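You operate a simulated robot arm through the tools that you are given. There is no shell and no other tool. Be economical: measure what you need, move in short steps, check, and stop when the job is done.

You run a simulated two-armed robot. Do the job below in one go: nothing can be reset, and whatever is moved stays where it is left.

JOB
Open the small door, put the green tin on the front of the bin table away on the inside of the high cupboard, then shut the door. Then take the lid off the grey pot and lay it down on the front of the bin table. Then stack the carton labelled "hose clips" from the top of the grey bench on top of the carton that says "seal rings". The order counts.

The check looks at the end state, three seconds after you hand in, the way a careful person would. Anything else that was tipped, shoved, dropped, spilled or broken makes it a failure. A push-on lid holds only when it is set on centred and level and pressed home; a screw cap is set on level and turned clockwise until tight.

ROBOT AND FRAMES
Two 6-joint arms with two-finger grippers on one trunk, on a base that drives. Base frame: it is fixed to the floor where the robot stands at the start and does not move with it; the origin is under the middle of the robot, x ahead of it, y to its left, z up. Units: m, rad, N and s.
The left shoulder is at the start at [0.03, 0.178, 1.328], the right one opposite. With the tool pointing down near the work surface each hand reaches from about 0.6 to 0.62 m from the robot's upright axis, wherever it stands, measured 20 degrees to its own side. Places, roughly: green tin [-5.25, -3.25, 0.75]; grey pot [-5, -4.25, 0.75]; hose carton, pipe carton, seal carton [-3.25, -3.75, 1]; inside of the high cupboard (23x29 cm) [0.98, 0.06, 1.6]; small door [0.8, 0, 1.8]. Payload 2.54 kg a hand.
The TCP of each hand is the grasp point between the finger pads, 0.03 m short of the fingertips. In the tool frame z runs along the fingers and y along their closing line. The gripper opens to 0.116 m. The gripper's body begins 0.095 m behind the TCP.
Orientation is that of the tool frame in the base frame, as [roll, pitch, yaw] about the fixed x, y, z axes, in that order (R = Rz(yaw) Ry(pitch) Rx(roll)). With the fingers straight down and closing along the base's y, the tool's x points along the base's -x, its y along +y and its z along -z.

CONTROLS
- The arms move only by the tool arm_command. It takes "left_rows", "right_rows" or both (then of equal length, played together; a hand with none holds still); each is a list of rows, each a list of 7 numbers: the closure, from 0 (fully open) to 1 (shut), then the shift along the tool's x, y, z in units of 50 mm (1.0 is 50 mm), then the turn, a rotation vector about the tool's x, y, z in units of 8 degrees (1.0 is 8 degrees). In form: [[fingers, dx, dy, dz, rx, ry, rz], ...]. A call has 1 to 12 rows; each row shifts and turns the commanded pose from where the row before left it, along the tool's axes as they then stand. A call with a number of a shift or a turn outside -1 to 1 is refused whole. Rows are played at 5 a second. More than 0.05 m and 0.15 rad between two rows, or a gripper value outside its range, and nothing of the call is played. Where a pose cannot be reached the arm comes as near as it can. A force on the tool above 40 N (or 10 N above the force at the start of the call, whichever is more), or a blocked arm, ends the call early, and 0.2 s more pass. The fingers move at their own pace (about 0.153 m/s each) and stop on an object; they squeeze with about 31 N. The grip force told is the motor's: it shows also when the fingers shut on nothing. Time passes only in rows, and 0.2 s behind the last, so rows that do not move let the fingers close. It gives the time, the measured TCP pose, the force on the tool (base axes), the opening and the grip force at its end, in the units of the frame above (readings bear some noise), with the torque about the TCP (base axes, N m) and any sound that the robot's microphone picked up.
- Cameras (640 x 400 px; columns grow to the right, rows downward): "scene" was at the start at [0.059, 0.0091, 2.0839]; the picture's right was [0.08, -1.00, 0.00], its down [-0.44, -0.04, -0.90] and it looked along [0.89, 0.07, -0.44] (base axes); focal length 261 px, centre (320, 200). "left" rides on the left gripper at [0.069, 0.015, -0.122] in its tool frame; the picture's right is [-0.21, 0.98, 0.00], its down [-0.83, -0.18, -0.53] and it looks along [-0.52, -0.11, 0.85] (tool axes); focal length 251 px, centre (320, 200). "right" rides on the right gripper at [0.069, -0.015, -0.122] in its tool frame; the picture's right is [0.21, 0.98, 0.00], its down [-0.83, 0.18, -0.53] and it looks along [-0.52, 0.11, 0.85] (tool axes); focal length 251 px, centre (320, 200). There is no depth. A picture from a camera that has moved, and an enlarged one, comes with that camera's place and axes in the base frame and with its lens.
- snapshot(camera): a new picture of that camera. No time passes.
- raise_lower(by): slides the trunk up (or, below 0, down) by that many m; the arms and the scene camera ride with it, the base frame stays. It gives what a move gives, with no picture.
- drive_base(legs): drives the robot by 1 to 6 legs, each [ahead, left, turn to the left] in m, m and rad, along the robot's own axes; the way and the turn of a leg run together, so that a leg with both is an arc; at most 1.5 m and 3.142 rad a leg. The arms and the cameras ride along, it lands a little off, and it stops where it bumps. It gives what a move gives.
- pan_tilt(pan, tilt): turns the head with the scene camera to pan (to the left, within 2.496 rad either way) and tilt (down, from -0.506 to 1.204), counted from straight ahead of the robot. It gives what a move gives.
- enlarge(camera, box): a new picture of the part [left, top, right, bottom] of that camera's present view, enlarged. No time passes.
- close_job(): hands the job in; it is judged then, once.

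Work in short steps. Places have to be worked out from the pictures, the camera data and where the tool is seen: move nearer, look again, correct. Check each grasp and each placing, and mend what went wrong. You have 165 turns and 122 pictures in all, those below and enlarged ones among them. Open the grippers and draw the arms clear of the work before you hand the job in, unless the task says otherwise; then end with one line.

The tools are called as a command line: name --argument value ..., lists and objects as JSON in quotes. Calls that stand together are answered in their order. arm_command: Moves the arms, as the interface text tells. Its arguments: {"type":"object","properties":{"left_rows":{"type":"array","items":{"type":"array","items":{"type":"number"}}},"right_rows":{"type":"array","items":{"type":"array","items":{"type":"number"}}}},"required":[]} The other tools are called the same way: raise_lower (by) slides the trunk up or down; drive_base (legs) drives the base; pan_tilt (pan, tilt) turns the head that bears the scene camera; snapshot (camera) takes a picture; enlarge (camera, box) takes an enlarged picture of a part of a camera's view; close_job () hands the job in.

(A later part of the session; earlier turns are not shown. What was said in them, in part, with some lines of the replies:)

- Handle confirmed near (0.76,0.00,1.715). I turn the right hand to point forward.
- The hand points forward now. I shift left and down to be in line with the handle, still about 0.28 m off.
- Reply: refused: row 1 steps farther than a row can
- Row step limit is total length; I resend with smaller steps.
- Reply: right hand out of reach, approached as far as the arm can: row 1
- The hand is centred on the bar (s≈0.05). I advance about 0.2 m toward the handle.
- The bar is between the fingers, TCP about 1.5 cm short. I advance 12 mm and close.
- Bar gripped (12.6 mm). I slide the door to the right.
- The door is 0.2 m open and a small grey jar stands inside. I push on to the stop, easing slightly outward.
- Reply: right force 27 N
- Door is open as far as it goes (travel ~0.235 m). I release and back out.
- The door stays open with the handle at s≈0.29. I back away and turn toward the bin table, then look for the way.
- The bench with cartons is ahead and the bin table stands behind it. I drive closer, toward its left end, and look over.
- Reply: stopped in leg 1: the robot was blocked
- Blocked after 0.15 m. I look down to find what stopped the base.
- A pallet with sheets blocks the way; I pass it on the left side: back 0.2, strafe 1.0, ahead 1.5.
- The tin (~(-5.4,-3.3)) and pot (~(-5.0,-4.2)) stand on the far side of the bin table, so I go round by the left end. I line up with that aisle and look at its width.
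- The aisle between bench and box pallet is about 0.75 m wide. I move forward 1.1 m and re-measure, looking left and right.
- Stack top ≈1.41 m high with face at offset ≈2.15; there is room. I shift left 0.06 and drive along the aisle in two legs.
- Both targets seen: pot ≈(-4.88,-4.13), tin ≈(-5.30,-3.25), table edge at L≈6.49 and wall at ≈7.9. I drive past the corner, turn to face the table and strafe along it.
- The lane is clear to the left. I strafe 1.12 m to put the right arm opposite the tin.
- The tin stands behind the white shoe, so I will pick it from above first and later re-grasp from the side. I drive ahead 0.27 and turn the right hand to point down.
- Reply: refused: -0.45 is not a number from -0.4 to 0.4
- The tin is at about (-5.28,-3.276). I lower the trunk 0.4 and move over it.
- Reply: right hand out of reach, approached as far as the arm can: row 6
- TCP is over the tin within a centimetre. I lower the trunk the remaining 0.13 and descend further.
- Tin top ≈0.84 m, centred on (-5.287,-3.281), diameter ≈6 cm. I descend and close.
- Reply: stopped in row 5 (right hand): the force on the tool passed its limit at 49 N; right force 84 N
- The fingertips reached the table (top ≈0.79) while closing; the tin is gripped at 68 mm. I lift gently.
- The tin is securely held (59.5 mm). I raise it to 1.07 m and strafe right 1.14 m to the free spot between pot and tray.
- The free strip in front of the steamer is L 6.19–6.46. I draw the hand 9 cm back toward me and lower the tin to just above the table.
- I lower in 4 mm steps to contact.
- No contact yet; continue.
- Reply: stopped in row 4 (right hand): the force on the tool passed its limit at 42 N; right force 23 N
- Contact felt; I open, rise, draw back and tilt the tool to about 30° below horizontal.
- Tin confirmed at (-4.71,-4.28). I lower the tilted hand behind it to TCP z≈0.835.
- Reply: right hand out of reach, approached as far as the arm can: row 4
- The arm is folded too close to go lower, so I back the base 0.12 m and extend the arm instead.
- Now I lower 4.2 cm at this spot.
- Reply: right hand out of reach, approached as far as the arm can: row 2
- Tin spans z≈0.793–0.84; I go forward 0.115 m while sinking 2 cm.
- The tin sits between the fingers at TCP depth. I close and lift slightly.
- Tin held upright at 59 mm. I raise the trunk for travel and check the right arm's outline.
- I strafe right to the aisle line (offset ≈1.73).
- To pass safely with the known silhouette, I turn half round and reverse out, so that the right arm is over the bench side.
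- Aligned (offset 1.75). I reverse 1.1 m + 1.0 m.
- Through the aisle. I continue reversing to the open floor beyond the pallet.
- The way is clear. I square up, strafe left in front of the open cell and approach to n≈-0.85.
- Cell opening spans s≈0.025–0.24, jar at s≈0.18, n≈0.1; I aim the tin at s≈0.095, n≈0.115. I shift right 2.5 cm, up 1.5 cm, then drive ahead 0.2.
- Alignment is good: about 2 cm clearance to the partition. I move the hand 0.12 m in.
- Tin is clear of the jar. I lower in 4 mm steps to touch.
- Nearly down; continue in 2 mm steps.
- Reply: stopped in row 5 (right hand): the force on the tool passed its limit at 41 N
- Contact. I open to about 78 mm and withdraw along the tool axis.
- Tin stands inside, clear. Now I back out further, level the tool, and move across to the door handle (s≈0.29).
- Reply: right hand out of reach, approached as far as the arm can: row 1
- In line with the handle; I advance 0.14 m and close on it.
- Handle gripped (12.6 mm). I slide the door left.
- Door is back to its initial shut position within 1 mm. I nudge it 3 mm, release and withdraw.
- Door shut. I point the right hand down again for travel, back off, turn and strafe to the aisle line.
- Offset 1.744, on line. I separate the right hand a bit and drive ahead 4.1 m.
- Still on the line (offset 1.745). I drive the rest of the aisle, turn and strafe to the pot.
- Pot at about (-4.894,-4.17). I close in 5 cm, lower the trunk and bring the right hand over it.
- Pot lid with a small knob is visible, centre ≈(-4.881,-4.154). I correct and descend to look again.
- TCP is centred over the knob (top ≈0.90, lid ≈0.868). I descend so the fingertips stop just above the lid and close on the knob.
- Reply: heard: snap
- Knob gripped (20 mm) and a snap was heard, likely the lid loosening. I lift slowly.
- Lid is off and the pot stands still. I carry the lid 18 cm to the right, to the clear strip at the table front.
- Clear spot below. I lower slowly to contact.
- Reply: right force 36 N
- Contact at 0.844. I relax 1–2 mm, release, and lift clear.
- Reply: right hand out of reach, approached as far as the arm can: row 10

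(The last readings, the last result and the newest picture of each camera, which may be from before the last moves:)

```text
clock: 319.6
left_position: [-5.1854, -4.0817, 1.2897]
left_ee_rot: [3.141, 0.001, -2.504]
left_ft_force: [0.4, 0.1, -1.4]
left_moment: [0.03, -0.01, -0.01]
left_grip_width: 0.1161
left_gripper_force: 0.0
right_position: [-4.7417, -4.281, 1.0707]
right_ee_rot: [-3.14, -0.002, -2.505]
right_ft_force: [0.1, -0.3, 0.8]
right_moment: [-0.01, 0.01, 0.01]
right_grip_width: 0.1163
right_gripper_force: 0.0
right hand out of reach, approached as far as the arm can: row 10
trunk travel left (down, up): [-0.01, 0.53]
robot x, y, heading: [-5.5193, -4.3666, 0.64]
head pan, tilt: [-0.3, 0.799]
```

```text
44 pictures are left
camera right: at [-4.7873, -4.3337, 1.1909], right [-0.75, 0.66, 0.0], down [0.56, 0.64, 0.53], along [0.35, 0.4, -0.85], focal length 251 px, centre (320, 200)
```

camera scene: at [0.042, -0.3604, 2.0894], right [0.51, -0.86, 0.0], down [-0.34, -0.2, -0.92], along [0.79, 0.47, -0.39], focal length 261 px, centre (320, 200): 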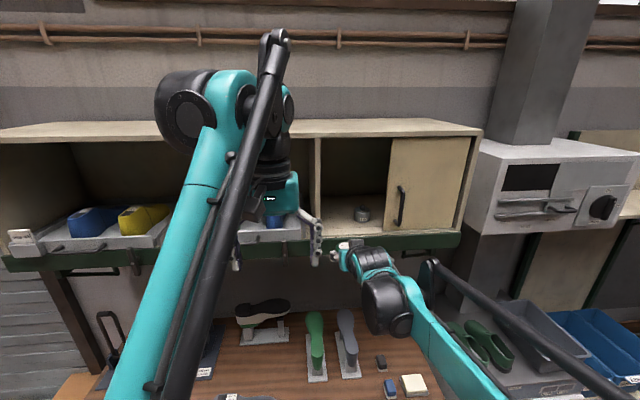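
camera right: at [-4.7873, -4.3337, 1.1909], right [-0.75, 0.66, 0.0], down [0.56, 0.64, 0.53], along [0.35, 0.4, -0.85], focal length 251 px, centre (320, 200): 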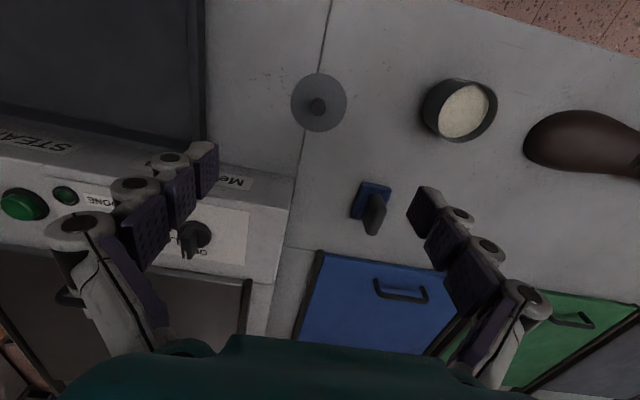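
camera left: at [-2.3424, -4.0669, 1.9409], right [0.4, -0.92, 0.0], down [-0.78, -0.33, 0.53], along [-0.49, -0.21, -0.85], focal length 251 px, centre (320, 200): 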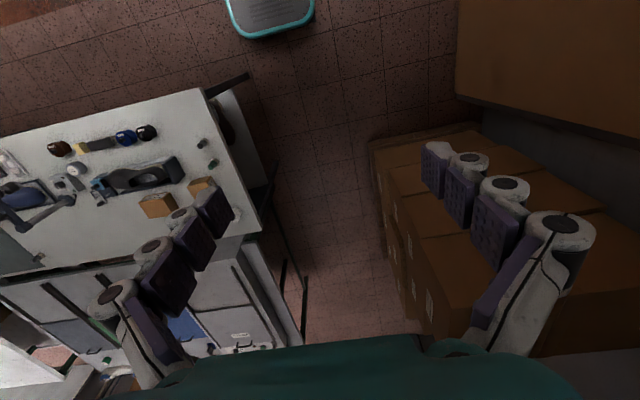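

The lid lies flat at the table front beside the open pot. Now I raise the trunk, pull the right hand in and go back to the aisle line.

raise_lower --by 0.4

arm_command --right_rows '[[0, 0.7, 0.6, 0, 0, 0, 0], [0, 0.7, 0.6, 0, 0, 0, 0], [0, 0.7, 0.6, 0, 0, 0, 0], [0, 0.7, 0.6, 0, 0, 0, 0], [0, 0.7, 0.6, 0, 0, 0, 0], [0, 0.7, 0, 0, 0, 0, 0]]'

raise_lower --by 0.14

drive_base --legs '[[0, -1.4, 0], [0, -0.08, 0]]'

```text
clock: 323.5
left_position: [-5.1852, -4.0823, 1.6905]
left_ee_rot: [-3.141, -0.001, -2.505]
left_ft_force: [0.3, 1.4, 0.2]
left_moment: [-0.03, 0.01, 0.0]
left_grip_width: 0.1161
left_gripper_force: 0.2
right_position: [-4.7427, -4.2788, 1.4696]
right_ee_rot: [-3.139, -0.003, -2.506]
right_ft_force: [-0.3, 0.4, 0.5]
right_moment: [-0.01, 0.02, -0.02]
right_grip_width: 0.1159
right_gripper_force: 0.2
trunk travel left (down, up): [-0.41, 0.13]
robot x, y, heading: [-5.5198, -4.3616, 0.64]
head pan, tilt: [-0.3, 0.799]
```

```text
clock: 324.9
left_position: [-5.1856, -4.0832, 1.6904]
left_ee_rot: [-3.141, 0.001, -2.505]
left_ft_force: [-0.2, 0.5, -0.4]
left_moment: [0.05, -0.02, 0.02]
left_grip_width: 0.116
left_gripper_force: 0.0
right_position: [-5.003, -4.2873, 1.4711]
right_ee_rot: [-3.141, 0.0, -2.504]
right_ft_force: [0.0, -1.0, 0.1]
right_moment: [0.03, -0.02, 0.02]
right_grip_width: 0.1163
right_gripper_force: 0.1
trunk travel left (down, up): [-0.41, 0.13]
robot x, y, heading: [-5.5199, -4.3685, 0.639]
head pan, tilt: [-0.3, 0.799]
```

```text
clock: 326.5
left_position: [-5.1857, -4.0823, 1.8201]
left_ee_rot: [3.141, -0.001, -2.502]
left_ft_force: [-0.2, 0.5, -0.6]
left_moment: [0.0, 0.01, -0.04]
left_grip_width: 0.1161
left_gripper_force: 0.1
right_position: [-5.0006, -4.285, 1.6006]
right_ee_rot: [-3.138, -0.001, -2.504]
right_ft_force: [0.4, 0.1, -0.3]
right_moment: [0.01, 0.0, -0.02]
right_grip_width: 0.116
right_gripper_force: 0.0
right hand out of reach, approached as far as the arm can: row 1
trunk travel left (down, up): [-0.54, 0.0]
robot x, y, heading: [-5.5198, -4.3641, 0.643]
head pan, tilt: [-0.3, 0.799]
```

```text
clock: 334.1
left_position: [-4.3011, -5.2662, 1.8212]
left_ee_rot: [-3.14, 0.001, -2.496]
left_ft_force: [0.0, 0.6, -0.2]
left_moment: [-0.08, -0.06, 0.0]
left_grip_width: 0.1161
left_gripper_force: 0.1
right_position: [-4.1156, -5.4701, 1.6013]
right_ee_rot: [-3.137, -0.003, -2.498]
right_ft_force: [0.4, -0.3, 1.3]
right_moment: [-0.08, -0.05, 0.01]
right_grip_width: 0.1159
right_gripper_force: 0.2
trunk travel left (down, up): [-0.54, 0.0]
robot x, y, heading: [-4.6316, -5.5592, 0.643]
head pan, tilt: [-0.3, 0.799]
```

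Offset 1.79; I turn to the reversing heading, correct 4 cm and reverse.

drive_base --legs '[[0, 0, 3.124], [0, -0.04, 0], [-1.1, 0, 0]]'

```text
clock: 347.5
left_position: [-4.1013, -5.1833, 1.8197]
left_ee_rot: [3.141, 0.0, 0.591]
left_ft_force: [-0.6, 0.1, 0.1]
left_moment: [0.03, 0.01, 0.01]
left_grip_width: 0.116
left_gripper_force: 0.1
right_position: [-4.276, -4.9702, 1.6004]
right_ee_rot: [-3.14, -0.001, 0.591]
right_ft_force: [-0.4, 0.6, 0.1]
right_moment: [0.03, -0.02, 0.01]
right_grip_width: 0.1161
right_gripper_force: 0.1
trunk travel left (down, up): [-0.54, 0.0]
robot x, y, heading: [-3.7501, -4.915, -2.551]
head pan, tilt: [-0.3, 0.799]
```

Small heading error; I correct it and reverse on to L≈3.5.

drive_base --legs '[[0, 0, 0.035], [0, -0.035, 0], [-1.2, 0, 0], [-1.2, 0, 0]]'

pan_tilt --pan -0.25 --tilt 0.8

snapshot --camera "scene"

```text
clock: 360.0
left_position: [-2.1766, -3.7556, 1.8206]
left_ee_rot: [3.141, -0.002, 0.63]
left_ft_force: [0.7, -0.2, -0.5]
left_moment: [0.0, -0.02, 0.03]
left_grip_width: 0.1158
left_gripper_force: 0.1
right_position: [-2.36, -3.5517, 1.6006]
right_ee_rot: [-3.14, -0.002, 0.629]
right_ft_force: [-0.4, 0.6, 0.4]
right_moment: [0.0, -0.02, 0.01]
right_grip_width: 0.1161
right_gripper_force: 0.0
trunk travel left (down, up): [-0.54, 0.0]
robot x, y, heading: [-1.84, -3.4705, -2.508]
head pan, tilt: [-0.3, 0.799]
```

```text
clock: 360.7
left_position: [-2.1762, -3.7555, 1.8196]
left_ee_rot: [-3.141, -0.001, 0.631]
left_ft_force: [-0.3, -1.1, -0.4]
left_moment: [-0.05, -0.03, 0.01]
left_grip_width: 0.1157
left_gripper_force: 0.1
right_position: [-2.3596, -3.5512, 1.6003]
right_ee_rot: [-3.141, -0.004, 0.629]
right_ft_force: [-0.6, -0.5, 0.3]
right_moment: [0.01, -0.01, -0.02]
right_grip_width: 0.116
right_gripper_force: 0.0
trunk travel left (down, up): [-0.54, 0.0]
robot x, y, heading: [-1.842, -3.4771, -2.516]
head pan, tilt: [-0.25, 0.799]
```

```text
43 pictures are left
camera scene: at [-1.8931, -3.4846, 2.0543], right [-0.37, 0.93, 0.0], down [0.67, 0.27, -0.7], along [-0.65, -0.26, -0.72], focal length 261 px, centre (320, 200)
```

scene: 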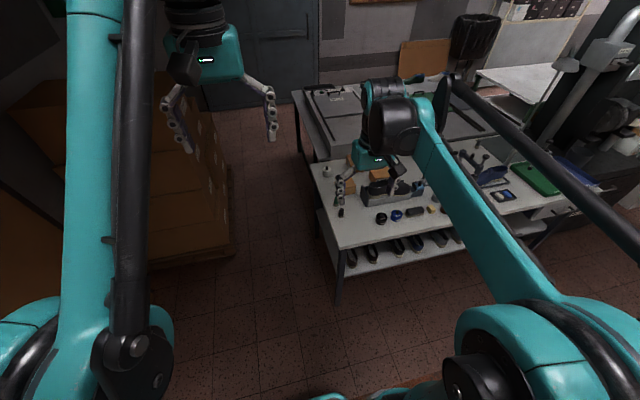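

I turn right 90° to face the bench's end and strafe along the aisle to the cartons.

drive_base --legs '[[0, 0, -1.571], [-0.07, 0, 0], [0, 0.75, 0]]'

pan_tilt --pan 0.4 --tilt 0.9

snapshot --camera "scene"

snapshot --camera "left"

```text
clock: 369.2
left_position: [-2.6852, -3.6383, 1.8209]
left_ee_rot: [3.138, -0.001, -0.936]
left_ft_force: [0.6, 0.3, 0.2]
left_moment: [-0.04, 0.01, 0.04]
left_grip_width: 0.1161
left_gripper_force: 0.0
right_position: [-2.4813, -3.454, 1.6009]
right_ee_rot: [-3.141, 0.0, -0.933]
right_ft_force: [0.3, 0.3, -0.5]
right_moment: [-0.01, 0.0, 0.0]
right_grip_width: 0.116
right_gripper_force: 0.1
trunk travel left (down, up): [-0.54, 0.0]
robot x, y, heading: [-2.4023, -3.973, 2.209]
head pan, tilt: [-0.25, 0.799]
```

```text
clock: 370.2
left_position: [-2.6859, -3.6392, 1.8212]
left_ee_rot: [3.139, 0.0, -0.936]
left_ft_force: [0.3, 0.1, 0.4]
left_moment: [0.01, 0.03, 0.0]
left_grip_width: 0.1158
left_gripper_force: 0.0
right_position: [-2.4831, -3.4541, 1.6012]
right_ee_rot: [-3.141, -0.001, -0.934]
right_ft_force: [-0.6, 0.0, -1.0]
right_moment: [-0.03, 0.02, 0.0]
right_grip_width: 0.1161
right_gripper_force: 0.1
trunk travel left (down, up): [-0.54, 0.0]
robot x, y, heading: [-2.4037, -3.9737, 2.212]
head pan, tilt: [0.4, 0.901]
```

```text
42 pictures are left
camera scene: at [-2.4515, -3.9569, 2.0465], right [0.51, 0.86, 0.0], down [0.67, -0.4, -0.62], along [-0.53, 0.32, -0.78], focal length 261 px, centre (320, 200)
```

scene: 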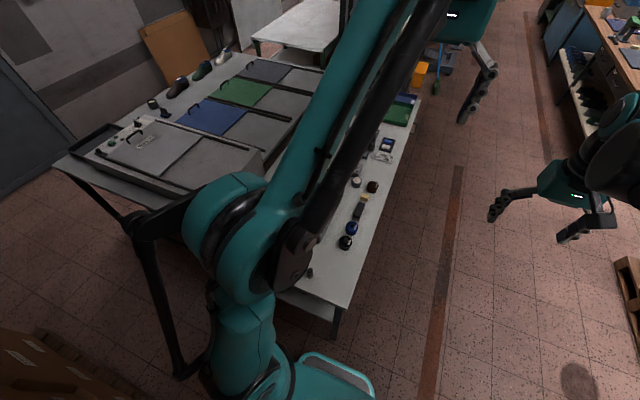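

```text
41 pictures are left
camera left: at [-2.6554, -3.7023, 1.9422], right [-0.91, -0.41, 0.0], down [-0.34, 0.77, 0.53], along [-0.22, 0.49, -0.85], focal length 251 px, centre (320, 200)
```

left: 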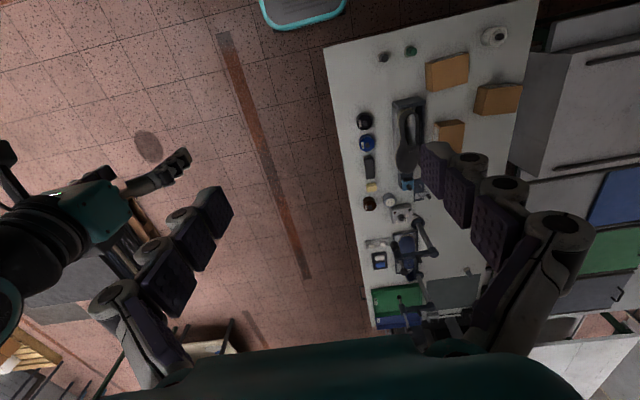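

Three cartons are visible by the left camera. I enlarge to look for labels.

enlarge --camera "left" --box '[380, 20, 560, 160]'

```text
2.86 times, centred on (470, 90) of left
camera zoom: at [-2.6554, -3.7023, 1.9422], right [-0.91, -0.41, 0.0], down [-0.34, 0.77, 0.53], along [-0.22, 0.49, -0.85], focal length 718 px, centre (-109, 514)
```

zoom: 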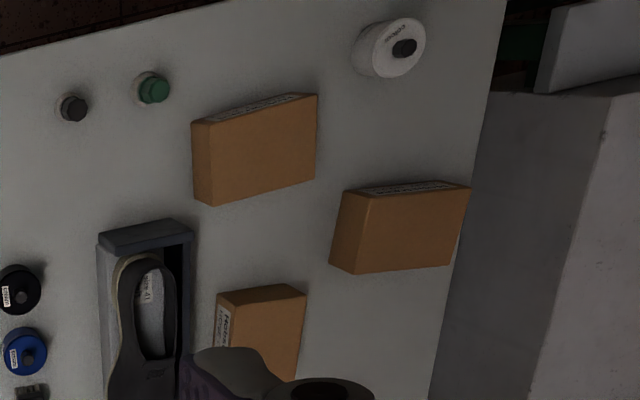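

Labels are on the side faces. I strafe left 0.37 m to stand opposite the cartons and look with the head camera.

drive_base --legs '[[0, 0.37, -0.013]]'

pan_tilt --pan -0.1 --tilt 0.9

snapshot --camera "scene"

snapshot --camera "left"

```text
clock: 372.6
left_position: [-2.9773, -3.8511, 1.8199]
left_ee_rot: [3.139, -0.002, -0.948]
left_ft_force: [-0.5, -0.2, -0.1]
left_moment: [-0.03, 0.01, 0.01]
left_grip_width: 0.1159
left_gripper_force: 0.1
right_position: [-2.7725, -3.6699, 1.5995]
right_ee_rot: [3.141, -0.002, -0.947]
right_ft_force: [-0.1, 0.5, -0.1]
right_moment: [-0.01, -0.01, 0.03]
right_grip_width: 0.1159
right_gripper_force: 0.0
trunk travel left (down, up): [-0.54, 0.0]
robot x, y, heading: [-2.7013, -4.1887, 2.191]
head pan, tilt: [0.4, 0.901]
```

```text
clock: 373.5
left_position: [-2.9799, -3.852, 1.8212]
left_ee_rot: [3.141, 0.0, -0.946]
left_ft_force: [-0.2, -0.1, 0.6]
left_moment: [0.03, -0.01, -0.02]
left_grip_width: 0.1161
left_gripper_force: 0.0
right_position: [-2.7757, -3.6706, 1.6005]
right_ee_rot: [-3.141, -0.002, -0.946]
right_ft_force: [0.0, -0.7, 0.3]
right_moment: [0.0, -0.01, 0.01]
right_grip_width: 0.1159
right_gripper_force: 0.1
trunk travel left (down, up): [-0.54, 0.0]
robot x, y, heading: [-2.6997, -4.1915, 2.194]
head pan, tilt: [-0.099, 0.901]
```

```text
39 pictures are left
camera scene: at [-2.7236, -4.1483, 2.0464], right [0.87, 0.5, 0.0], down [0.39, -0.68, -0.62], along [-0.31, 0.54, -0.78], focal length 261 px, centre (320, 200)
```

scene: 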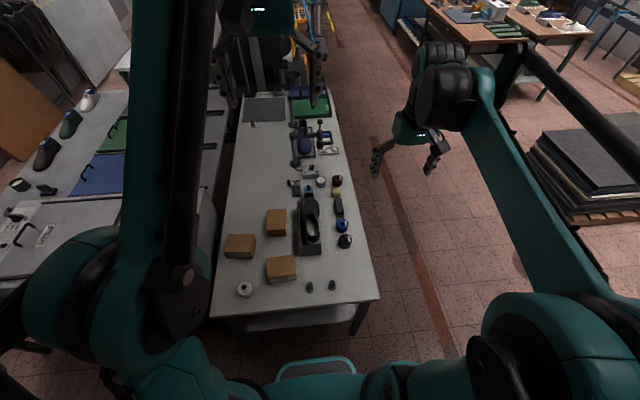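

```text
38 pictures are left
camera left: at [-2.9507, -3.917, 1.9421], right [-0.92, -0.4, 0.0], down [-0.33, 0.78, 0.53], along [-0.21, 0.49, -0.85], focal length 251 px, centre (320, 200)
```

left: 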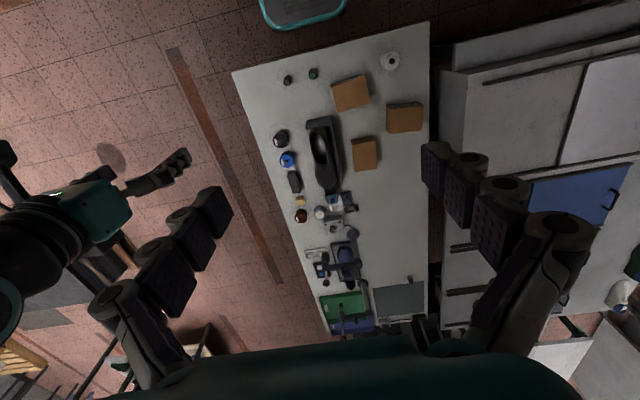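

I enlarge the head view on the cartons.

enlarge --camera "scene" --box '[216, 200, 312, 296]'

```text
4.17 times, centred on (264, 248) of scene
camera zoom: at [-2.7236, -4.1483, 2.0464], right [0.87, 0.5, 0.0], down [0.39, -0.68, -0.62], along [-0.31, 0.54, -0.78], focal length 1089 px, centre (553, 0)
```

zoom: 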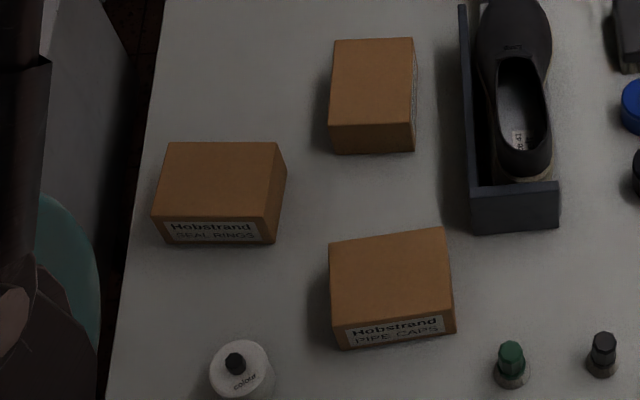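

The cartons read: left = SEAL RINGS, near = PIPE CAPS, so the far one is hose clips, at about (-3.267,-3.634); seal rings at (-3.337,-3.823). I close in 4 cm, lower the trunk 0.2 and bring the left hand over the far carton.

drive_base --legs '[[0.04, 0, 0]]'

raise_lower --by -0.2

arm_command --left_rows '[[0, -0.85, 0.3, 0.3, 0, 0, 0], [0, -0.85, 0.3, 0.3, 0, 0, 0], [0, -0.85, 0.3, 0.3, 0, 0, 0], [0, -0.85, 0.3, 0.3, 0, 0, 0], [0, -0.85, 0.3, 0.3, 0, 0, 0], [0, -0.85, 0.3, 0.3, 0, 0, 0], [0, -0.85, 0.3, 0.3, 0, 0, 0]]'

snapshot --camera "left"

```text
clock: 374.4
left_position: [-2.9955, -3.8306, 1.8236]
left_ee_rot: [3.141, 0.006, -0.948]
left_ft_force: [0.4, -1.2, 1.3]
left_moment: [0.14, 0.1, -0.01]
left_grip_width: 0.1164
left_gripper_force: 0.0
right_position: [-2.7907, -3.6484, 1.6026]
right_ee_rot: [-3.14, 0.006, -0.947]
right_ft_force: [1.8, -0.6, 0.7]
right_moment: [0.11, 0.09, 0.0]
right_grip_width: 0.116
right_gripper_force: 0.0
trunk travel left (down, up): [-0.54, 0.0]
robot x, y, heading: [-2.7221, -4.1603, 2.191]
head pan, tilt: [-0.099, 0.901]
```

```text
clock: 376.6
left_position: [-3.0017, -3.8209, 1.6219]
left_ee_rot: [-3.14, -0.001, -0.945]
left_ft_force: [0.9, 0.0, 0.2]
left_moment: [-0.02, 0.04, -0.01]
left_grip_width: 0.116
left_gripper_force: 0.1
right_position: [-2.7966, -3.6406, 1.4008]
right_ee_rot: [-3.14, -0.004, -0.947]
right_ft_force: [-0.4, 0.2, 0.3]
right_moment: [0.01, 0.02, 0.01]
right_grip_width: 0.1162
right_gripper_force: 0.0
trunk travel left (down, up): [-0.34, 0.2]
robot x, y, heading: [-2.7226, -4.1544, 2.196]
head pan, tilt: [-0.099, 0.901]
```

```text
clock: 378.1
left_position: [-3.2127, -3.7057, 1.4669]
left_ee_rot: [3.14, 0.002, -0.949]
left_ft_force: [0.7, 0.7, 0.0]
left_moment: [0.02, 0.0, 0.01]
left_grip_width: 0.1156
left_gripper_force: 0.1
left hand out of reach, approached as far as the arm can: row 3, 4, 5, 6, 7
right_position: [-2.7966, -3.641, 1.4008]
right_ee_rot: [-3.14, -0.001, -0.948]
right_ft_force: [-0.1, -0.8, 0.7]
right_moment: [-0.02, -0.01, 0.01]
right_grip_width: 0.1158
right_gripper_force: 0.1
trunk travel left (down, up): [-0.34, 0.2]
robot x, y, heading: [-2.7271, -4.1619, 2.19]
head pan, tilt: [-0.099, 0.901]
```

```text
36 pictures are left
camera left: at [-3.1845, -3.7702, 1.5886], right [-0.92, -0.39, 0.0], down [-0.33, 0.78, 0.53], along [-0.21, 0.49, -0.85], focal length 251 px, centre (320, 200)
```

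left: 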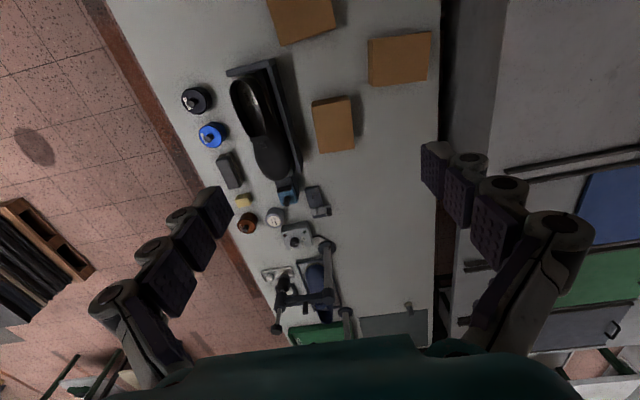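

Reach is limited this high; I go lower where it grows.

arm_command --left_rows '[[0, 0, 0, 0.9, 0, 0, 0], [0, 0, 0, 0.9, 0, 0, 0], [0, 0, 0, 0.9, 0, 0, 0], [0, 0, 0, 0.9, 0, 0, 0]]'

snapshot --camera "left"

```text
clock: 379.1
left_position: [-3.2142, -3.7043, 1.286]
left_ee_rot: [3.14, 0.0, -0.947]
left_ft_force: [0.8, 0.3, 0.4]
left_moment: [-0.01, -0.01, 0.0]
left_grip_width: 0.1158
left_gripper_force: 0.1
right_position: [-2.7969, -3.6383, 1.4008]
right_ee_rot: [-3.139, -0.003, -0.946]
right_ft_force: [-0.1, 0.5, -0.5]
right_moment: [-0.03, -0.03, 0.02]
right_grip_width: 0.1159
right_gripper_force: 0.1
trunk travel left (down, up): [-0.34, 0.2]
robot x, y, heading: [-2.7244, -4.1583, 2.197]
head pan, tilt: [-0.099, 0.901]
```

```text
35 pictures are left
camera left: at [-3.184, -3.7694, 1.4075], right [-0.92, -0.4, 0.0], down [-0.33, 0.78, 0.53], along [-0.21, 0.49, -0.85], focal length 251 px, centre (320, 200)
```

left: 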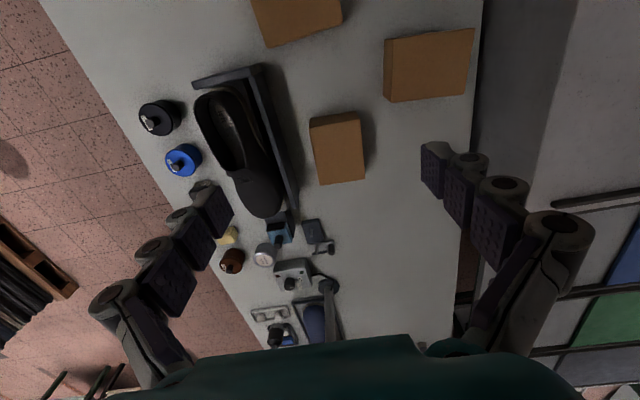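

Carton estimated near (-3.282,-3.626). I move 10 cm forward while sinking 10 cm.

arm_command --left_rows '[[0, -0.52, 0.05, 0.6, 0, 0, 0], [0, -0.52, 0.05, 0.6, 0, 0, 0], [0, -0.52, 0.05, 0.4, 0, 0, 0], [0, -0.5, 0.04, 0.4, 0, 0, 0]]'

snapshot --camera "left"

```text
clock: 380.1
left_position: [-3.2828, -3.6268, 1.1853]
left_ee_rot: [-3.141, -0.001, -0.945]
left_ft_force: [-0.2, 0.5, -0.9]
left_moment: [-0.05, -0.02, -0.01]
left_grip_width: 0.1159
left_gripper_force: 0.1
right_position: [-2.7994, -3.638, 1.3991]
right_ee_rot: [-3.138, -0.005, -0.946]
right_ft_force: [-0.9, 0.1, -0.3]
right_moment: [-0.04, -0.02, 0.0]
right_grip_width: 0.116
right_gripper_force: 0.1
trunk travel left (down, up): [-0.34, 0.2]
robot x, y, heading: [-2.7222, -4.1594, 2.196]
head pan, tilt: [-0.099, 0.901]
```

```text
34 pictures are left
camera left: at [-3.2535, -3.6907, 1.3064], right [-0.92, -0.4, 0.0], down [-0.33, 0.78, 0.53], along [-0.21, 0.49, -0.85], focal length 251 px, centre (320, 200)
```

left: 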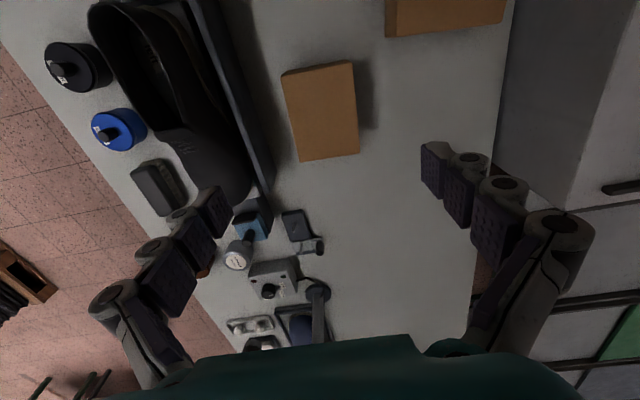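

Top height ≈0.90; centre ≈(-3.298,-3.601), slightly turned (~2.5°). I correct position and yaw and sink to z≈1.02.

arm_command --left_rows '[[0, -0.3, -0.03, 0.8, 0, 0, 0.15], [0, -0.3, -0.03, 0.8, 0, 0, 0.15], [0, 0, 0, 0.9, 0, 0, 0], [0, 0, 0, 0.8, 0, 0, 0]]'

snapshot --camera "left"

```text
clock: 381.1
left_position: [-3.2987, -3.5985, 1.0201]
left_ee_rot: [3.141, -0.002, -0.989]
left_ft_force: [-0.3, -0.8, -0.9]
left_moment: [0.03, -0.02, -0.01]
left_grip_width: 0.1158
left_gripper_force: 0.0
right_position: [-2.7977, -3.638, 1.3998]
right_ee_rot: [-3.141, -0.004, -0.947]
right_ft_force: [-1.2, 1.1, -0.2]
right_moment: [-0.01, -0.01, -0.02]
right_grip_width: 0.1159
right_gripper_force: 0.0
trunk travel left (down, up): [-0.34, 0.2]
robot x, y, heading: [-2.7254, -4.1602, 2.193]
head pan, tilt: [-0.099, 0.901]
```

```text
33 pictures are left
camera left: at [-3.2714, -3.6646, 1.1425], right [-0.93, -0.36, 0.0], down [-0.3, 0.79, 0.53], along [-0.19, 0.5, -0.85], focal length 251 px, centre (320, 200)
```

left: 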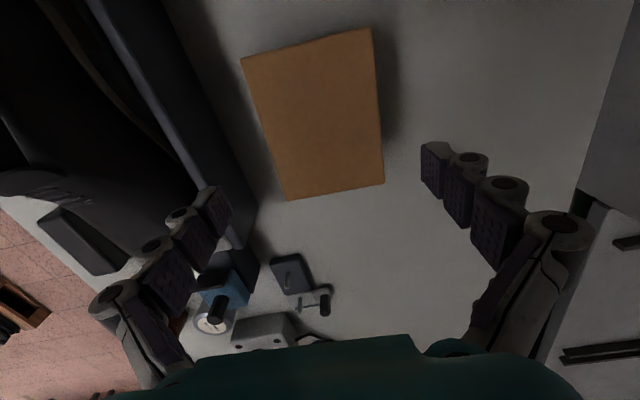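

Now consistent: top ≈0.945, 88×117 mm, centre (-3.2935,-3.610), aligned with the tool. I correct 1 cm, descend and grip.

arm_command --left_rows '[[0, 0.25, 0.04, 0.6, 0, 0, 0], [0, 0, 0, 0.6, 0, 0, 0], [0, 0, 0, 0.5, 0, 0, 0]]'

snapshot --camera "left"

```text
clock: 381.9
left_position: [-3.2893, -3.6143, 0.9385]
left_ee_rot: [-3.142, 0.004, -0.99]
left_ft_force: [0.6, -0.9, -0.8]
left_moment: [0.0, 0.03, -0.03]
left_grip_width: 0.1159
left_gripper_force: 0.0
left hand out of reach, approached as far as the arm can: row 3
right_position: [-2.7965, -3.6394, 1.4007]
right_ee_rot: [-3.141, -0.002, -0.948]
right_ft_force: [0.3, -0.9, -0.5]
right_moment: [0.01, 0.01, 0.0]
right_grip_width: 0.1159
right_gripper_force: 0.0
trunk travel left (down, up): [-0.34, 0.2]
robot x, y, heading: [-2.7251, -4.1593, 2.194]
head pan, tilt: [-0.099, 0.901]
```

```text
32 pictures are left
camera left: at [-3.2622, -3.6812, 1.0597], right [-0.93, -0.36, 0.0], down [-0.3, 0.79, 0.54], along [-0.19, 0.5, -0.84], focal length 251 px, centre (320, 200)
```

left: 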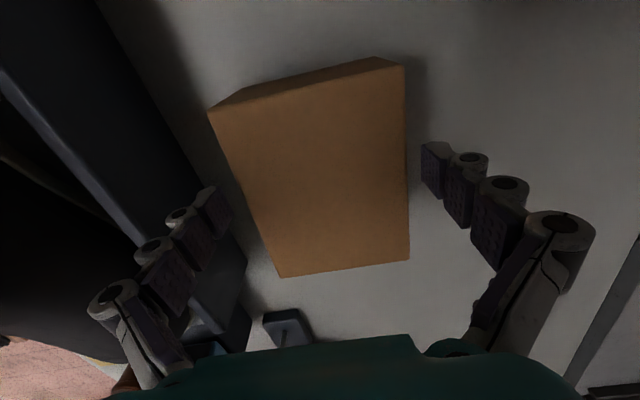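

The carton sits between the fingers. I close.

arm_command --left_rows '[[0.5, 0, 0, 0, 0, 0, 0], [1, 0, 0, 0, 0, 0, 0], [1, 0, 0, 0, 0, 0, 0], [1, 0, 0, 0, 0, 0, 0]]'

snapshot --camera "left"

```text
clock: 382.9
left_position: [-3.2895, -3.6158, 0.9377]
left_ee_rot: [-3.141, 0.006, -0.988]
left_ft_force: [-3.0, -2.2, 2.7]
left_moment: [-0.38, 0.55, 0.05]
left_grip_width: 0.0995
left_gripper_force: 31.4
right_position: [-2.7973, -3.6389, 1.4003]
right_ee_rot: [-3.141, -0.003, -0.947]
right_ft_force: [0.7, -0.6, -0.1]
right_moment: [0.0, 0.0, -0.03]
right_grip_width: 0.1157
right_gripper_force: 0.0
trunk travel left (down, up): [-0.34, 0.2]
robot x, y, heading: [-2.7229, -4.1588, 2.191]
head pan, tilt: [-0.099, 0.901]
```

```text
31 pictures are left
camera left: at [-3.2625, -3.6814, 1.06], right [-0.93, -0.36, 0.0], down [-0.3, 0.79, 0.54], along [-0.19, 0.5, -0.84], focal length 251 px, centre (320, 200)
```

left: 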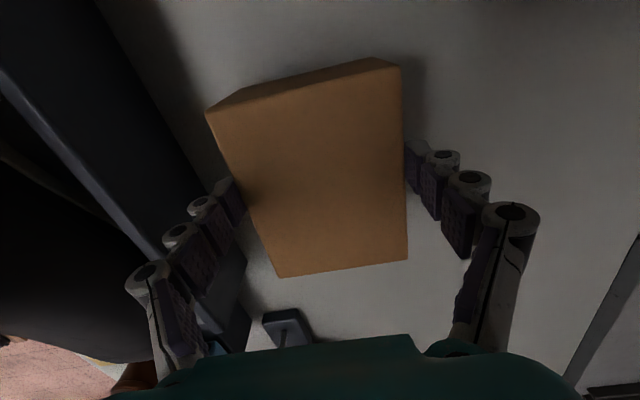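

Gripped at 99.5 mm, which puts the top nearer 0.92, so the bite is shallow. I open, lower the trunk 2.5 cm and regrip.

arm_command --left_rows '[[0.5, 0, 0, 0, 0, 0, 0], [0, 0, 0, 0, 0, 0, 0]]'

raise_lower --by -0.025

arm_command --left_rows '[[0.5, 0, 0, 0, 0, 0, 0], [1, 0, 0, 0, 0, 0, 0], [1, 0, 0, 0, 0, 0, 0], [1, 0, 0, 0, 0, 0, 0]]'

snapshot --camera "left"

```text
clock: 383.6
left_position: [-3.289, -3.6137, 0.9384]
left_ee_rot: [3.141, 0.001, -0.991]
left_ft_force: [0.0, -0.1, -0.2]
left_moment: [0.03, 0.01, 0.0]
left_grip_width: 0.1161
left_gripper_force: 0.1
right_position: [-2.7967, -3.6388, 1.4017]
right_ee_rot: [-3.141, -0.001, -0.945]
right_ft_force: [0.9, -0.1, -0.4]
right_moment: [0.0, -0.03, 0.03]
right_grip_width: 0.1159
right_gripper_force: 0.1
trunk travel left (down, up): [-0.34, 0.2]
robot x, y, heading: [-2.727, -4.1587, 2.194]
head pan, tilt: [-0.099, 0.901]
```

```text
clock: 384.3
left_position: [-3.2893, -3.6154, 0.9138]
left_ee_rot: [3.141, 0.002, -0.99]
left_ft_force: [-0.6, 0.3, 0.3]
left_moment: [0.01, 0.01, 0.0]
left_grip_width: 0.1161
left_gripper_force: 0.0
right_position: [-2.7967, -3.6403, 1.3754]
right_ee_rot: [-3.141, 0.0, -0.948]
right_ft_force: [-0.2, -0.7, -0.6]
right_moment: [0.0, -0.03, -0.01]
right_grip_width: 0.1158
right_gripper_force: 0.1
trunk travel left (down, up): [-0.315, 0.225]
robot x, y, heading: [-2.7214, -4.1612, 2.194]
head pan, tilt: [-0.099, 0.901]
```

```text
clock: 385.3
left_position: [-3.2888, -3.6155, 0.9144]
left_ee_rot: [3.141, 0.003, -0.99]
left_ft_force: [-3.8, 1.9, 10.8]
left_moment: [-0.21, -0.13, -0.03]
left_grip_width: 0.0993
left_gripper_force: 30.7
right_position: [-2.7961, -3.6407, 1.3756]
right_ee_rot: [-3.14, -0.003, -0.948]
right_ft_force: [0.5, -1.1, -0.9]
right_moment: [0.0, 0.05, 0.03]
right_grip_width: 0.1159
right_gripper_force: 0.1
trunk travel left (down, up): [-0.315, 0.225]
robot x, y, heading: [-2.725, -4.1587, 2.2]
head pan, tilt: [-0.099, 0.901]
```

```text
30 pictures are left
camera left: at [-3.2622, -3.6814, 1.0355], right [-0.93, -0.36, 0.0], down [-0.3, 0.79, 0.54], along [-0.19, 0.5, -0.84], focal length 251 px, centre (320, 200)
```

left: 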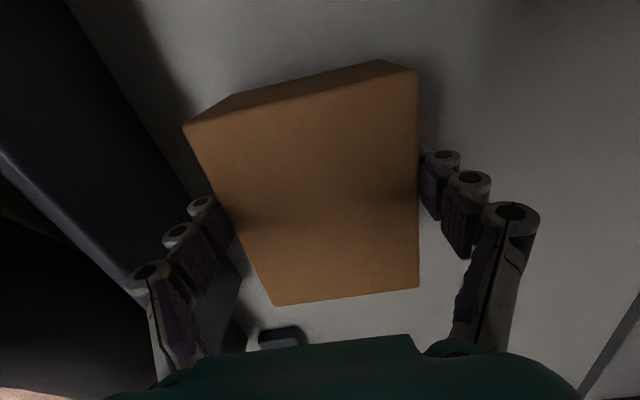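

Grip is deeper now (99 mm). I lift 13 cm and look.

arm_command --left_rows '[[1, 0, 0, -0.2, 0, 0, 0], [1, 0, 0, -0.6, 0, 0, 0], [1, 0, 0, -0.9, 0, 0, 0], [1, 0, 0, -0.9, 0, 0, 0]]'

snapshot --camera "left"

enlarge --camera "scene" --box '[200, 170, 340, 290]'

```text
clock: 386.3
left_position: [-3.2886, -3.6172, 1.0455]
left_ee_rot: [3.141, 0.003, -0.988]
left_ft_force: [0.8, -0.9, -4.2]
left_moment: [0.0, 0.0, 0.0]
left_grip_width: 0.0994
left_gripper_force: 31.0
right_position: [-2.7964, -3.6407, 1.3754]
right_ee_rot: [-3.14, -0.002, -0.95]
right_ft_force: [1.1, -1.1, 0.6]
right_moment: [0.04, 0.05, 0.01]
right_grip_width: 0.1161
right_gripper_force: 0.1
trunk travel left (down, up): [-0.315, 0.225]
robot x, y, heading: [-2.7223, -4.1595, 2.194]
head pan, tilt: [-0.099, 0.901]
```

```text
29 pictures are left
camera left: at [-3.2618, -3.6828, 1.1666], right [-0.93, -0.36, 0.0], down [-0.3, 0.79, 0.54], along [-0.19, 0.5, -0.84], focal length 251 px, centre (320, 200)
```

left: 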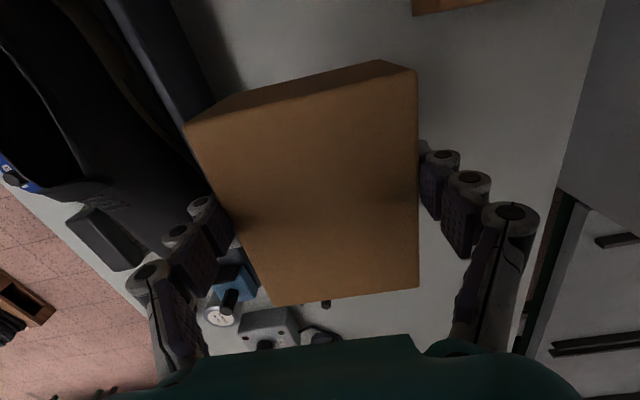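

```text
3.33 times, centred on (270, 230) of scene
camera zoom: at [-2.7453, -4.1173, 1.8215], right [0.87, 0.5, 0.0], down [0.39, -0.68, -0.62], along [-0.31, 0.54, -0.78], focal length 872 px, centre (487, 100)
```

zoom: 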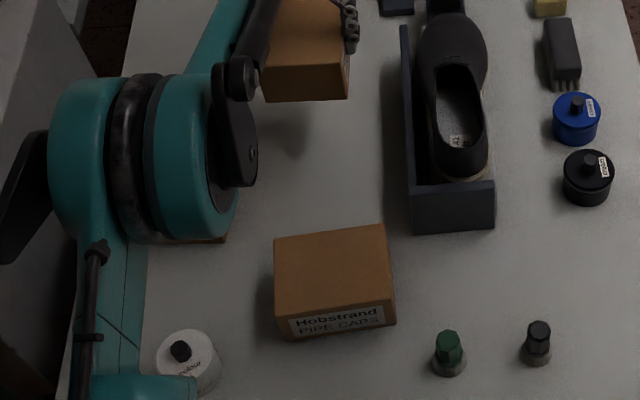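

C is held centrally (top ≈1.057, height ≈6 cm; bench ≈0.864, seal-rings top ≈0.926). I move over the seal rings carton at (-3.364,-3.813).

arm_command --left_rows '[[1, 0.488, 0.684, 0, 0, 0, 0], [1, 0.488, 0.684, 0, 0, 0, 0], [1, 0.488, 0.684, 0, 0, 0, 0], [1, 0.488, 0.684, 0, 0, 0, 0], [1, 0.488, 0.684, 0, 0, 0, 0]]'

snapshot --camera "left"

enlarge --camera "scene" --box '[180, 170, 320, 290]'

```text
clock: 387.5
left_position: [-3.3656, -3.8119, 1.0407]
left_ee_rot: [-3.141, 0.0, -0.991]
left_ft_force: [0.3, 0.5, -4.2]
left_moment: [-0.04, -0.01, 0.0]
left_grip_width: 0.0994
left_gripper_force: 31.2
right_position: [-2.7969, -3.6403, 1.3768]
right_ee_rot: [-3.139, -0.002, -0.948]
right_ft_force: [-0.8, -0.6, 0.1]
right_moment: [0.05, -0.07, 0.01]
right_grip_width: 0.1159
right_gripper_force: 0.1
trunk travel left (down, up): [-0.315, 0.225]
robot x, y, heading: [-2.7224, -4.1596, 2.193]
head pan, tilt: [-0.099, 0.901]
```

```text
27 pictures are left
camera left: at [-3.3393, -3.8778, 1.1628], right [-0.93, -0.36, 0.0], down [-0.3, 0.79, 0.54], along [-0.19, 0.5, -0.84], focal length 251 px, centre (320, 200)
```

left: 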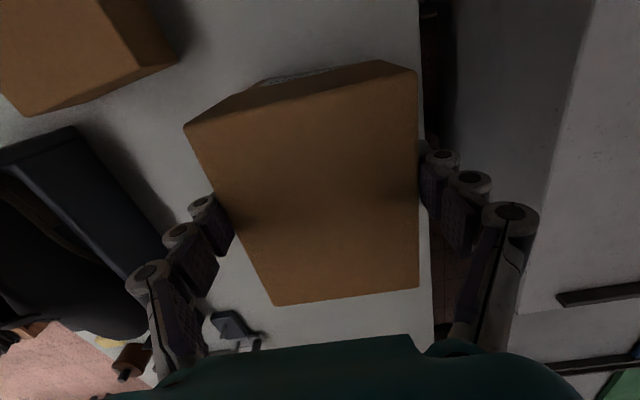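

```text
3.33 times, centred on (250, 230) of scene
camera zoom: at [-2.7473, -4.1175, 1.8214], right [0.87, 0.5, 0.0], down [0.39, -0.68, -0.62], along [-0.31, 0.54, -0.78], focal length 872 px, centre (553, 100)
```

zoom: 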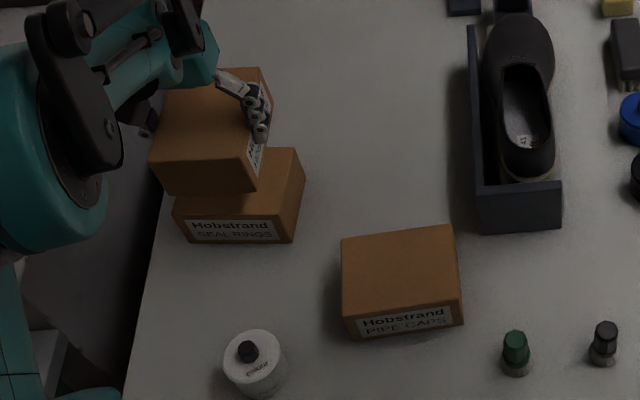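

B centre refined to about (-3.370,-3.798), so I shift forward 1.8 cm and lower 5 cm.

arm_command --left_rows '[[1, -0.36, -0.07, 0, 0, 0, 0], [1, 0, 0, 0.5, 0, 0, 0], [1, 0, 0, 0.45, 0, 0, 0]]'

enlarge --camera "scene" --box '[180, 170, 320, 290]'

snapshot --camera "left"

```text
clock: 388.3
left_position: [-3.3719, -3.7934, 0.9951]
left_ee_rot: [3.141, 0.002, -0.988]
left_ft_force: [1.2, -1.0, -3.9]
left_moment: [-0.07, -0.03, -0.01]
left_grip_width: 0.0992
left_gripper_force: 31.0
right_position: [-2.7965, -3.6395, 1.3753]
right_ee_rot: [-3.141, -0.004, -0.949]
right_ft_force: [-0.1, -1.1, -0.3]
right_moment: [-0.04, 0.0, -0.01]
right_grip_width: 0.1159
right_gripper_force: 0.0
trunk travel left (down, up): [-0.315, 0.225]
robot x, y, heading: [-2.7223, -4.1592, 2.195]
head pan, tilt: [-0.099, 0.901]
```

```text
3.33 times, centred on (250, 230) of scene
camera zoom: at [-2.747, -4.1154, 1.8214], right [0.87, 0.5, 0.0], down [0.39, -0.68, -0.62], along [-0.31, 0.54, -0.78], focal length 872 px, centre (553, 100)
```

zoom: 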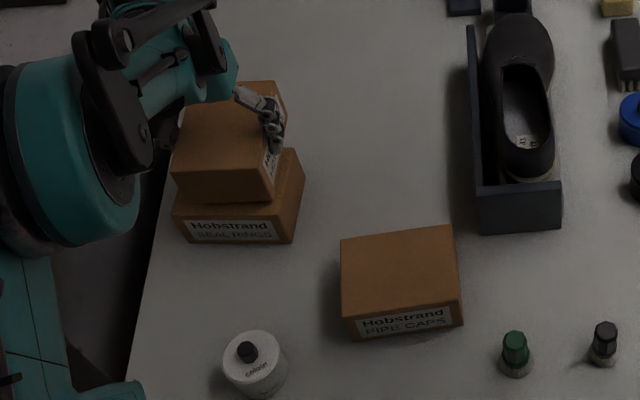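

```text
24 pictures are left
camera left: at [-3.3463, -3.8597, 1.1159], right [-0.93, -0.36, 0.0], down [-0.3, 0.79, 0.54], along [-0.19, 0.5, -0.84], focal length 251 px, centre (320, 200)
```

left: 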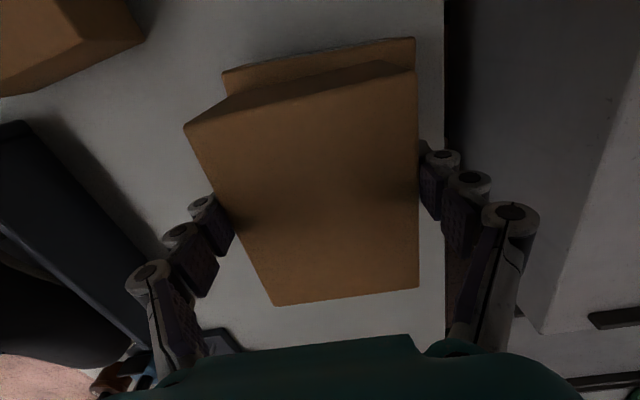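

B centre from this closer view: (-3.371,-3.808), turned ~3° relative to C. I pull back 1 cm, turn 3.4° and lower in small steps.

arm_command --left_rows '[[1, 0.21, 0, 0, 0, 0, 0.42], [1, 0, 0, 0.12, 0, 0, 0], [1, 0, 0, 0.08, 0, 0, 0], [1, 0, 0, 0.06, 0, 0, 0], [1, 0, 0, 0.05, 0, 0, 0], [1, 0, 0, 0.05, 0, 0, 0], [1, 0, 0, 0.05, 0, 0, 0]]'

enlarge --camera "scene" --box '[180, 170, 320, 290]'

```text
clock: 389.9
left_position: [-3.3655, -3.8034, 0.9768]
left_ee_rot: [3.139, 0.004, -1.049]
left_ft_force: [-0.9, -0.9, 20.8]
left_moment: [-0.05, 0.07, -0.02]
left_grip_width: 0.0993
left_gripper_force: 30.6
right_position: [-2.7943, -3.6411, 1.3762]
right_ee_rot: [-3.141, 0.002, -0.947]
right_ft_force: [-0.7, 0.1, 0.0]
right_moment: [0.05, 0.02, 0.03]
right_grip_width: 0.1162
right_gripper_force: 0.2
trunk travel left (down, up): [-0.315, 0.225]
robot x, y, heading: [-2.7222, -4.1596, 2.196]
head pan, tilt: [-0.099, 0.901]
```

```text
3.33 times, centred on (250, 230) of scene
camera zoom: at [-2.7437, -4.1181, 1.8216], right [0.87, 0.5, 0.0], down [0.39, -0.68, -0.62], along [-0.31, 0.54, -0.78], focal length 872 px, centre (553, 100)
```

zoom: 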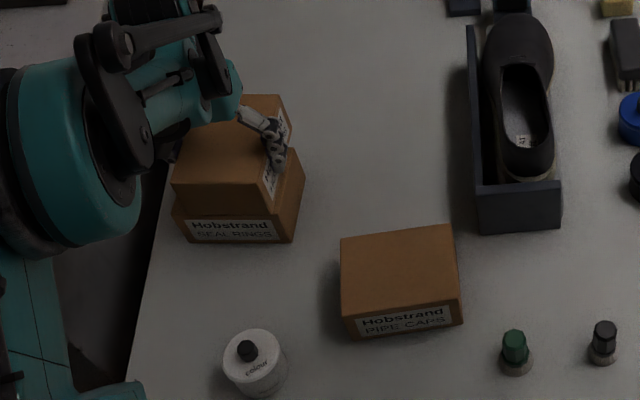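

Resting on the seal rings carton (contact ~25 N). I ease off, open fully and rise straight up.

arm_command --left_rows '[[1, 0, 0, -0.02, 0, 0, 0], [0.5, 0, 0, 0, 0, 0, 0], [0, 0, 0, 0, 0, 0, 0], [0, 0, 0, 0, 0, 0, 0], [0, 0, 0, -0.4, 0, 0, 0], [0, 0, 0, -0.8, 0, 0, 0], [0, 0, 0, -0.9, 0, 0, 0], [0, 0, 0, -0.9, 0, 0, 0]]'

snapshot --camera "left"

enlarge --camera "scene" --box '[180, 170, 320, 290]'

```text
clock: 391.7
left_position: [-3.3642, -3.8049, 1.1269]
left_ee_rot: [3.141, 0.003, -1.049]
left_ft_force: [0.0, 0.2, 0.4]
left_moment: [0.05, 0.03, -0.01]
left_grip_width: 0.1158
left_gripper_force: 0.1
right_position: [-2.7944, -3.6395, 1.3765]
right_ee_rot: [-3.141, -0.001, -0.948]
right_ft_force: [0.0, 1.3, 0.2]
right_moment: [0.03, 0.03, 0.0]
right_grip_width: 0.116
right_gripper_force: 0.0
trunk travel left (down, up): [-0.315, 0.225]
robot x, y, heading: [-2.7236, -4.1621, 2.193]
head pan, tilt: [-0.099, 0.901]
```

```text
22 pictures are left
camera left: at [-3.3422, -3.8719, 1.2485], right [-0.95, -0.3, 0.0], down [-0.25, 0.81, 0.54], along [-0.16, 0.51, -0.84], focal length 251 px, centre (320, 200)
```

left: 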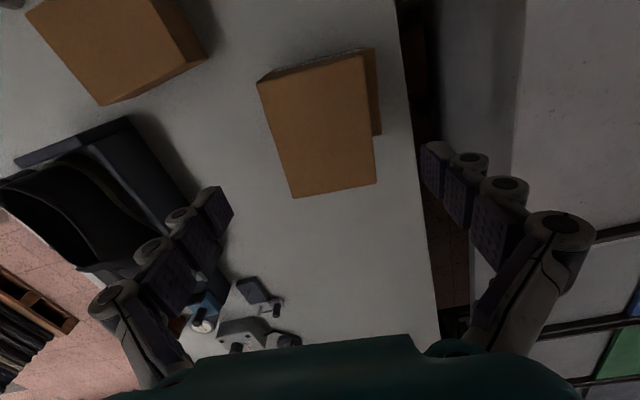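

```text
3.33 times, centred on (250, 230) of scene
camera zoom: at [-2.7446, -4.1174, 1.8215], right [0.87, 0.5, 0.0], down [0.39, -0.68, -0.62], along [-0.31, 0.54, -0.78], focal length 872 px, centre (553, 100)
```

zoom: 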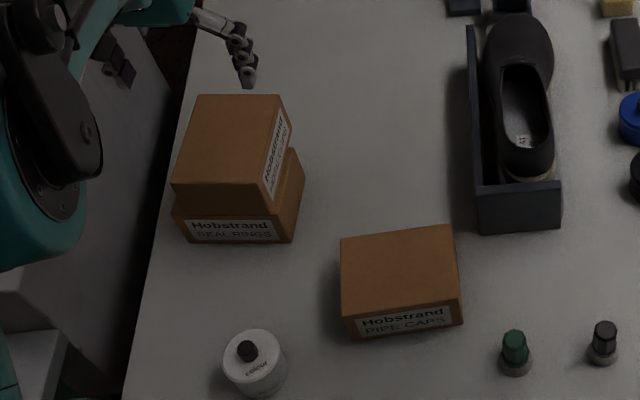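

Stacked and stable. I verify the label on the top carton.

enlarge --camera "scene" --box '[215, 190, 275, 250]'

```text
6.67 times, centred on (245, 220) of scene
camera zoom: at [-2.7446, -4.1174, 1.8215], right [0.87, 0.5, 0.0], down [0.39, -0.68, -0.62], along [-0.31, 0.54, -0.78], focal length 1743 px, centre (820, 67)
```

zoom: 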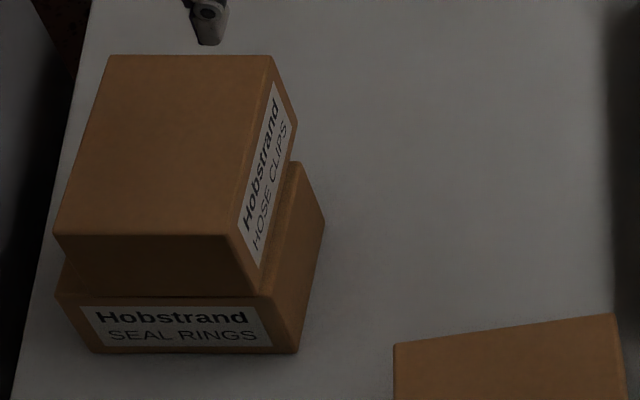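

Confirmed: HOSE CLIPS on SEAL RINGS. I raise the trunk, draw the left arm back and strafe out of the aisle.

raise_lower --by 0.22

arm_command --left_rows '[[0, 0, 0, -0.9, 0, 0, 0], [0, 0.4, -0.5, -0.7, 0, 0, 0], [0, 0.6, -0.6, -0.4, 0, 0, 0], [0, 0.6, -0.6, -0.4, 0, 0, 0], [0, 0.6, -0.6, -0.4, 0, 0, 0]]'

drive_base --legs '[[0, -0.9, 0]]'

pan_tilt --pan 0.6 --tilt 0.7

snapshot --camera "scene"

```text
clock: 394.0
left_position: [-3.3654, -3.803, 1.3468]
left_ee_rot: [3.141, 0.001, -1.049]
left_ft_force: [0.5, -0.1, -0.3]
left_moment: [0.01, -0.03, 0.0]
left_grip_width: 0.116
left_gripper_force: 0.0
right_position: [-2.7952, -3.6389, 1.5958]
right_ee_rot: [-3.14, -0.003, -0.948]
right_ft_force: [0.3, 0.2, 0.2]
right_moment: [-0.01, 0.02, 0.02]
right_grip_width: 0.116
right_gripper_force: 0.1
trunk travel left (down, up): [-0.535, 0.005]
robot x, y, heading: [-2.7211, -4.1579, 2.193]
head pan, tilt: [-0.099, 0.901]
```

```text
clock: 395.2
left_position: [-3.2058, -3.8436, 1.4885]
left_ee_rot: [3.141, 0.004, -1.05]
left_ft_force: [0.5, -0.7, 0.7]
left_moment: [0.06, 0.04, -0.03]
left_grip_width: 0.1161
left_gripper_force: 0.0
right_position: [-2.7927, -3.6413, 1.597]
right_ee_rot: [-3.141, -0.001, -0.947]
right_ft_force: [-0.1, -0.6, 0.0]
right_moment: [0.04, 0.0, -0.01]
right_grip_width: 0.1156
right_gripper_force: 0.0
trunk travel left (down, up): [-0.535, 0.005]
robot x, y, heading: [-2.7224, -4.1602, 2.199]
head pan, tilt: [-0.099, 0.901]
```

```text
clock: 400.0
left_position: [-2.471, -3.311, 1.4856]
left_ee_rot: [3.141, 0.001, -1.053]
left_ft_force: [0.0, -0.5, -0.2]
left_moment: [0.0, -0.04, -0.01]
left_grip_width: 0.1159
left_gripper_force: 0.0
right_position: [-2.0561, -3.1106, 1.5951]
right_ee_rot: [-3.14, -0.002, -0.952]
right_ft_force: [-0.7, 0.1, 0.5]
right_moment: [-0.03, -0.04, -0.01]
right_grip_width: 0.1161
right_gripper_force: 0.0
trunk travel left (down, up): [-0.535, 0.005]
robot x, y, heading: [-1.9839, -3.6325, 2.191]
head pan, tilt: [-0.099, 0.901]
```

```text
clock: 401.0
left_position: [-2.4705, -3.3111, 1.4861]
left_ee_rot: [3.141, 0.001, -1.052]
left_ft_force: [0.0, 0.9, 0.3]
left_moment: [-0.03, 0.01, 0.04]
left_grip_width: 0.116
left_gripper_force: 0.0
right_position: [-2.0559, -3.1107, 1.5947]
right_ee_rot: [-3.139, -0.002, -0.952]
right_ft_force: [0.5, 0.1, -0.5]
right_moment: [0.0, 0.02, 0.06]
right_grip_width: 0.116
right_gripper_force: 0.0
trunk travel left (down, up): [-0.535, 0.005]
robot x, y, heading: [-1.9833, -3.6288, 2.192]
head pan, tilt: [0.6, 0.7]
```

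```text
19 pictures are left
camera scene: at [-2.05, -3.6241, 2.0576], right [0.34, 0.94, 0.0], down [0.61, -0.22, -0.76], along [-0.72, 0.26, -0.64], focal length 261 px, centre (320, 200)
```

scene: 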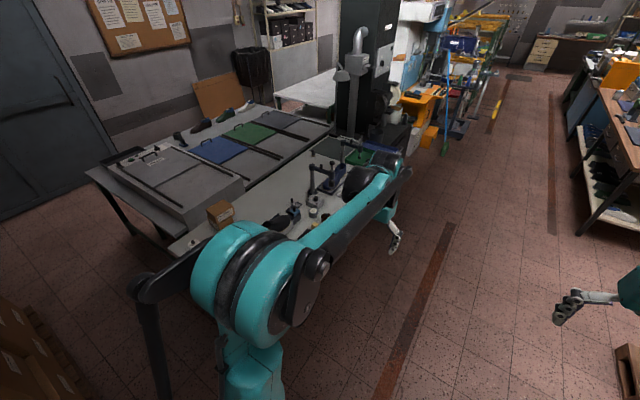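

The stack stands, the arms are open and clear; I hand in.

close_job

```text
The job is handed in.
```

The job is handed in: the green tin is inside the high cupboard with the small door shut, the pot's lid lies flat on the front of the bin table, and the "hose clips" carton stands on the "seal rings" carton. I kept to the order you gave, and both grippers are open and clear of the work. On the way to the bin table the base also bumped the pallet of sheets on the floor once and stopped. I saw nothing shifted there, but did not check it closely.
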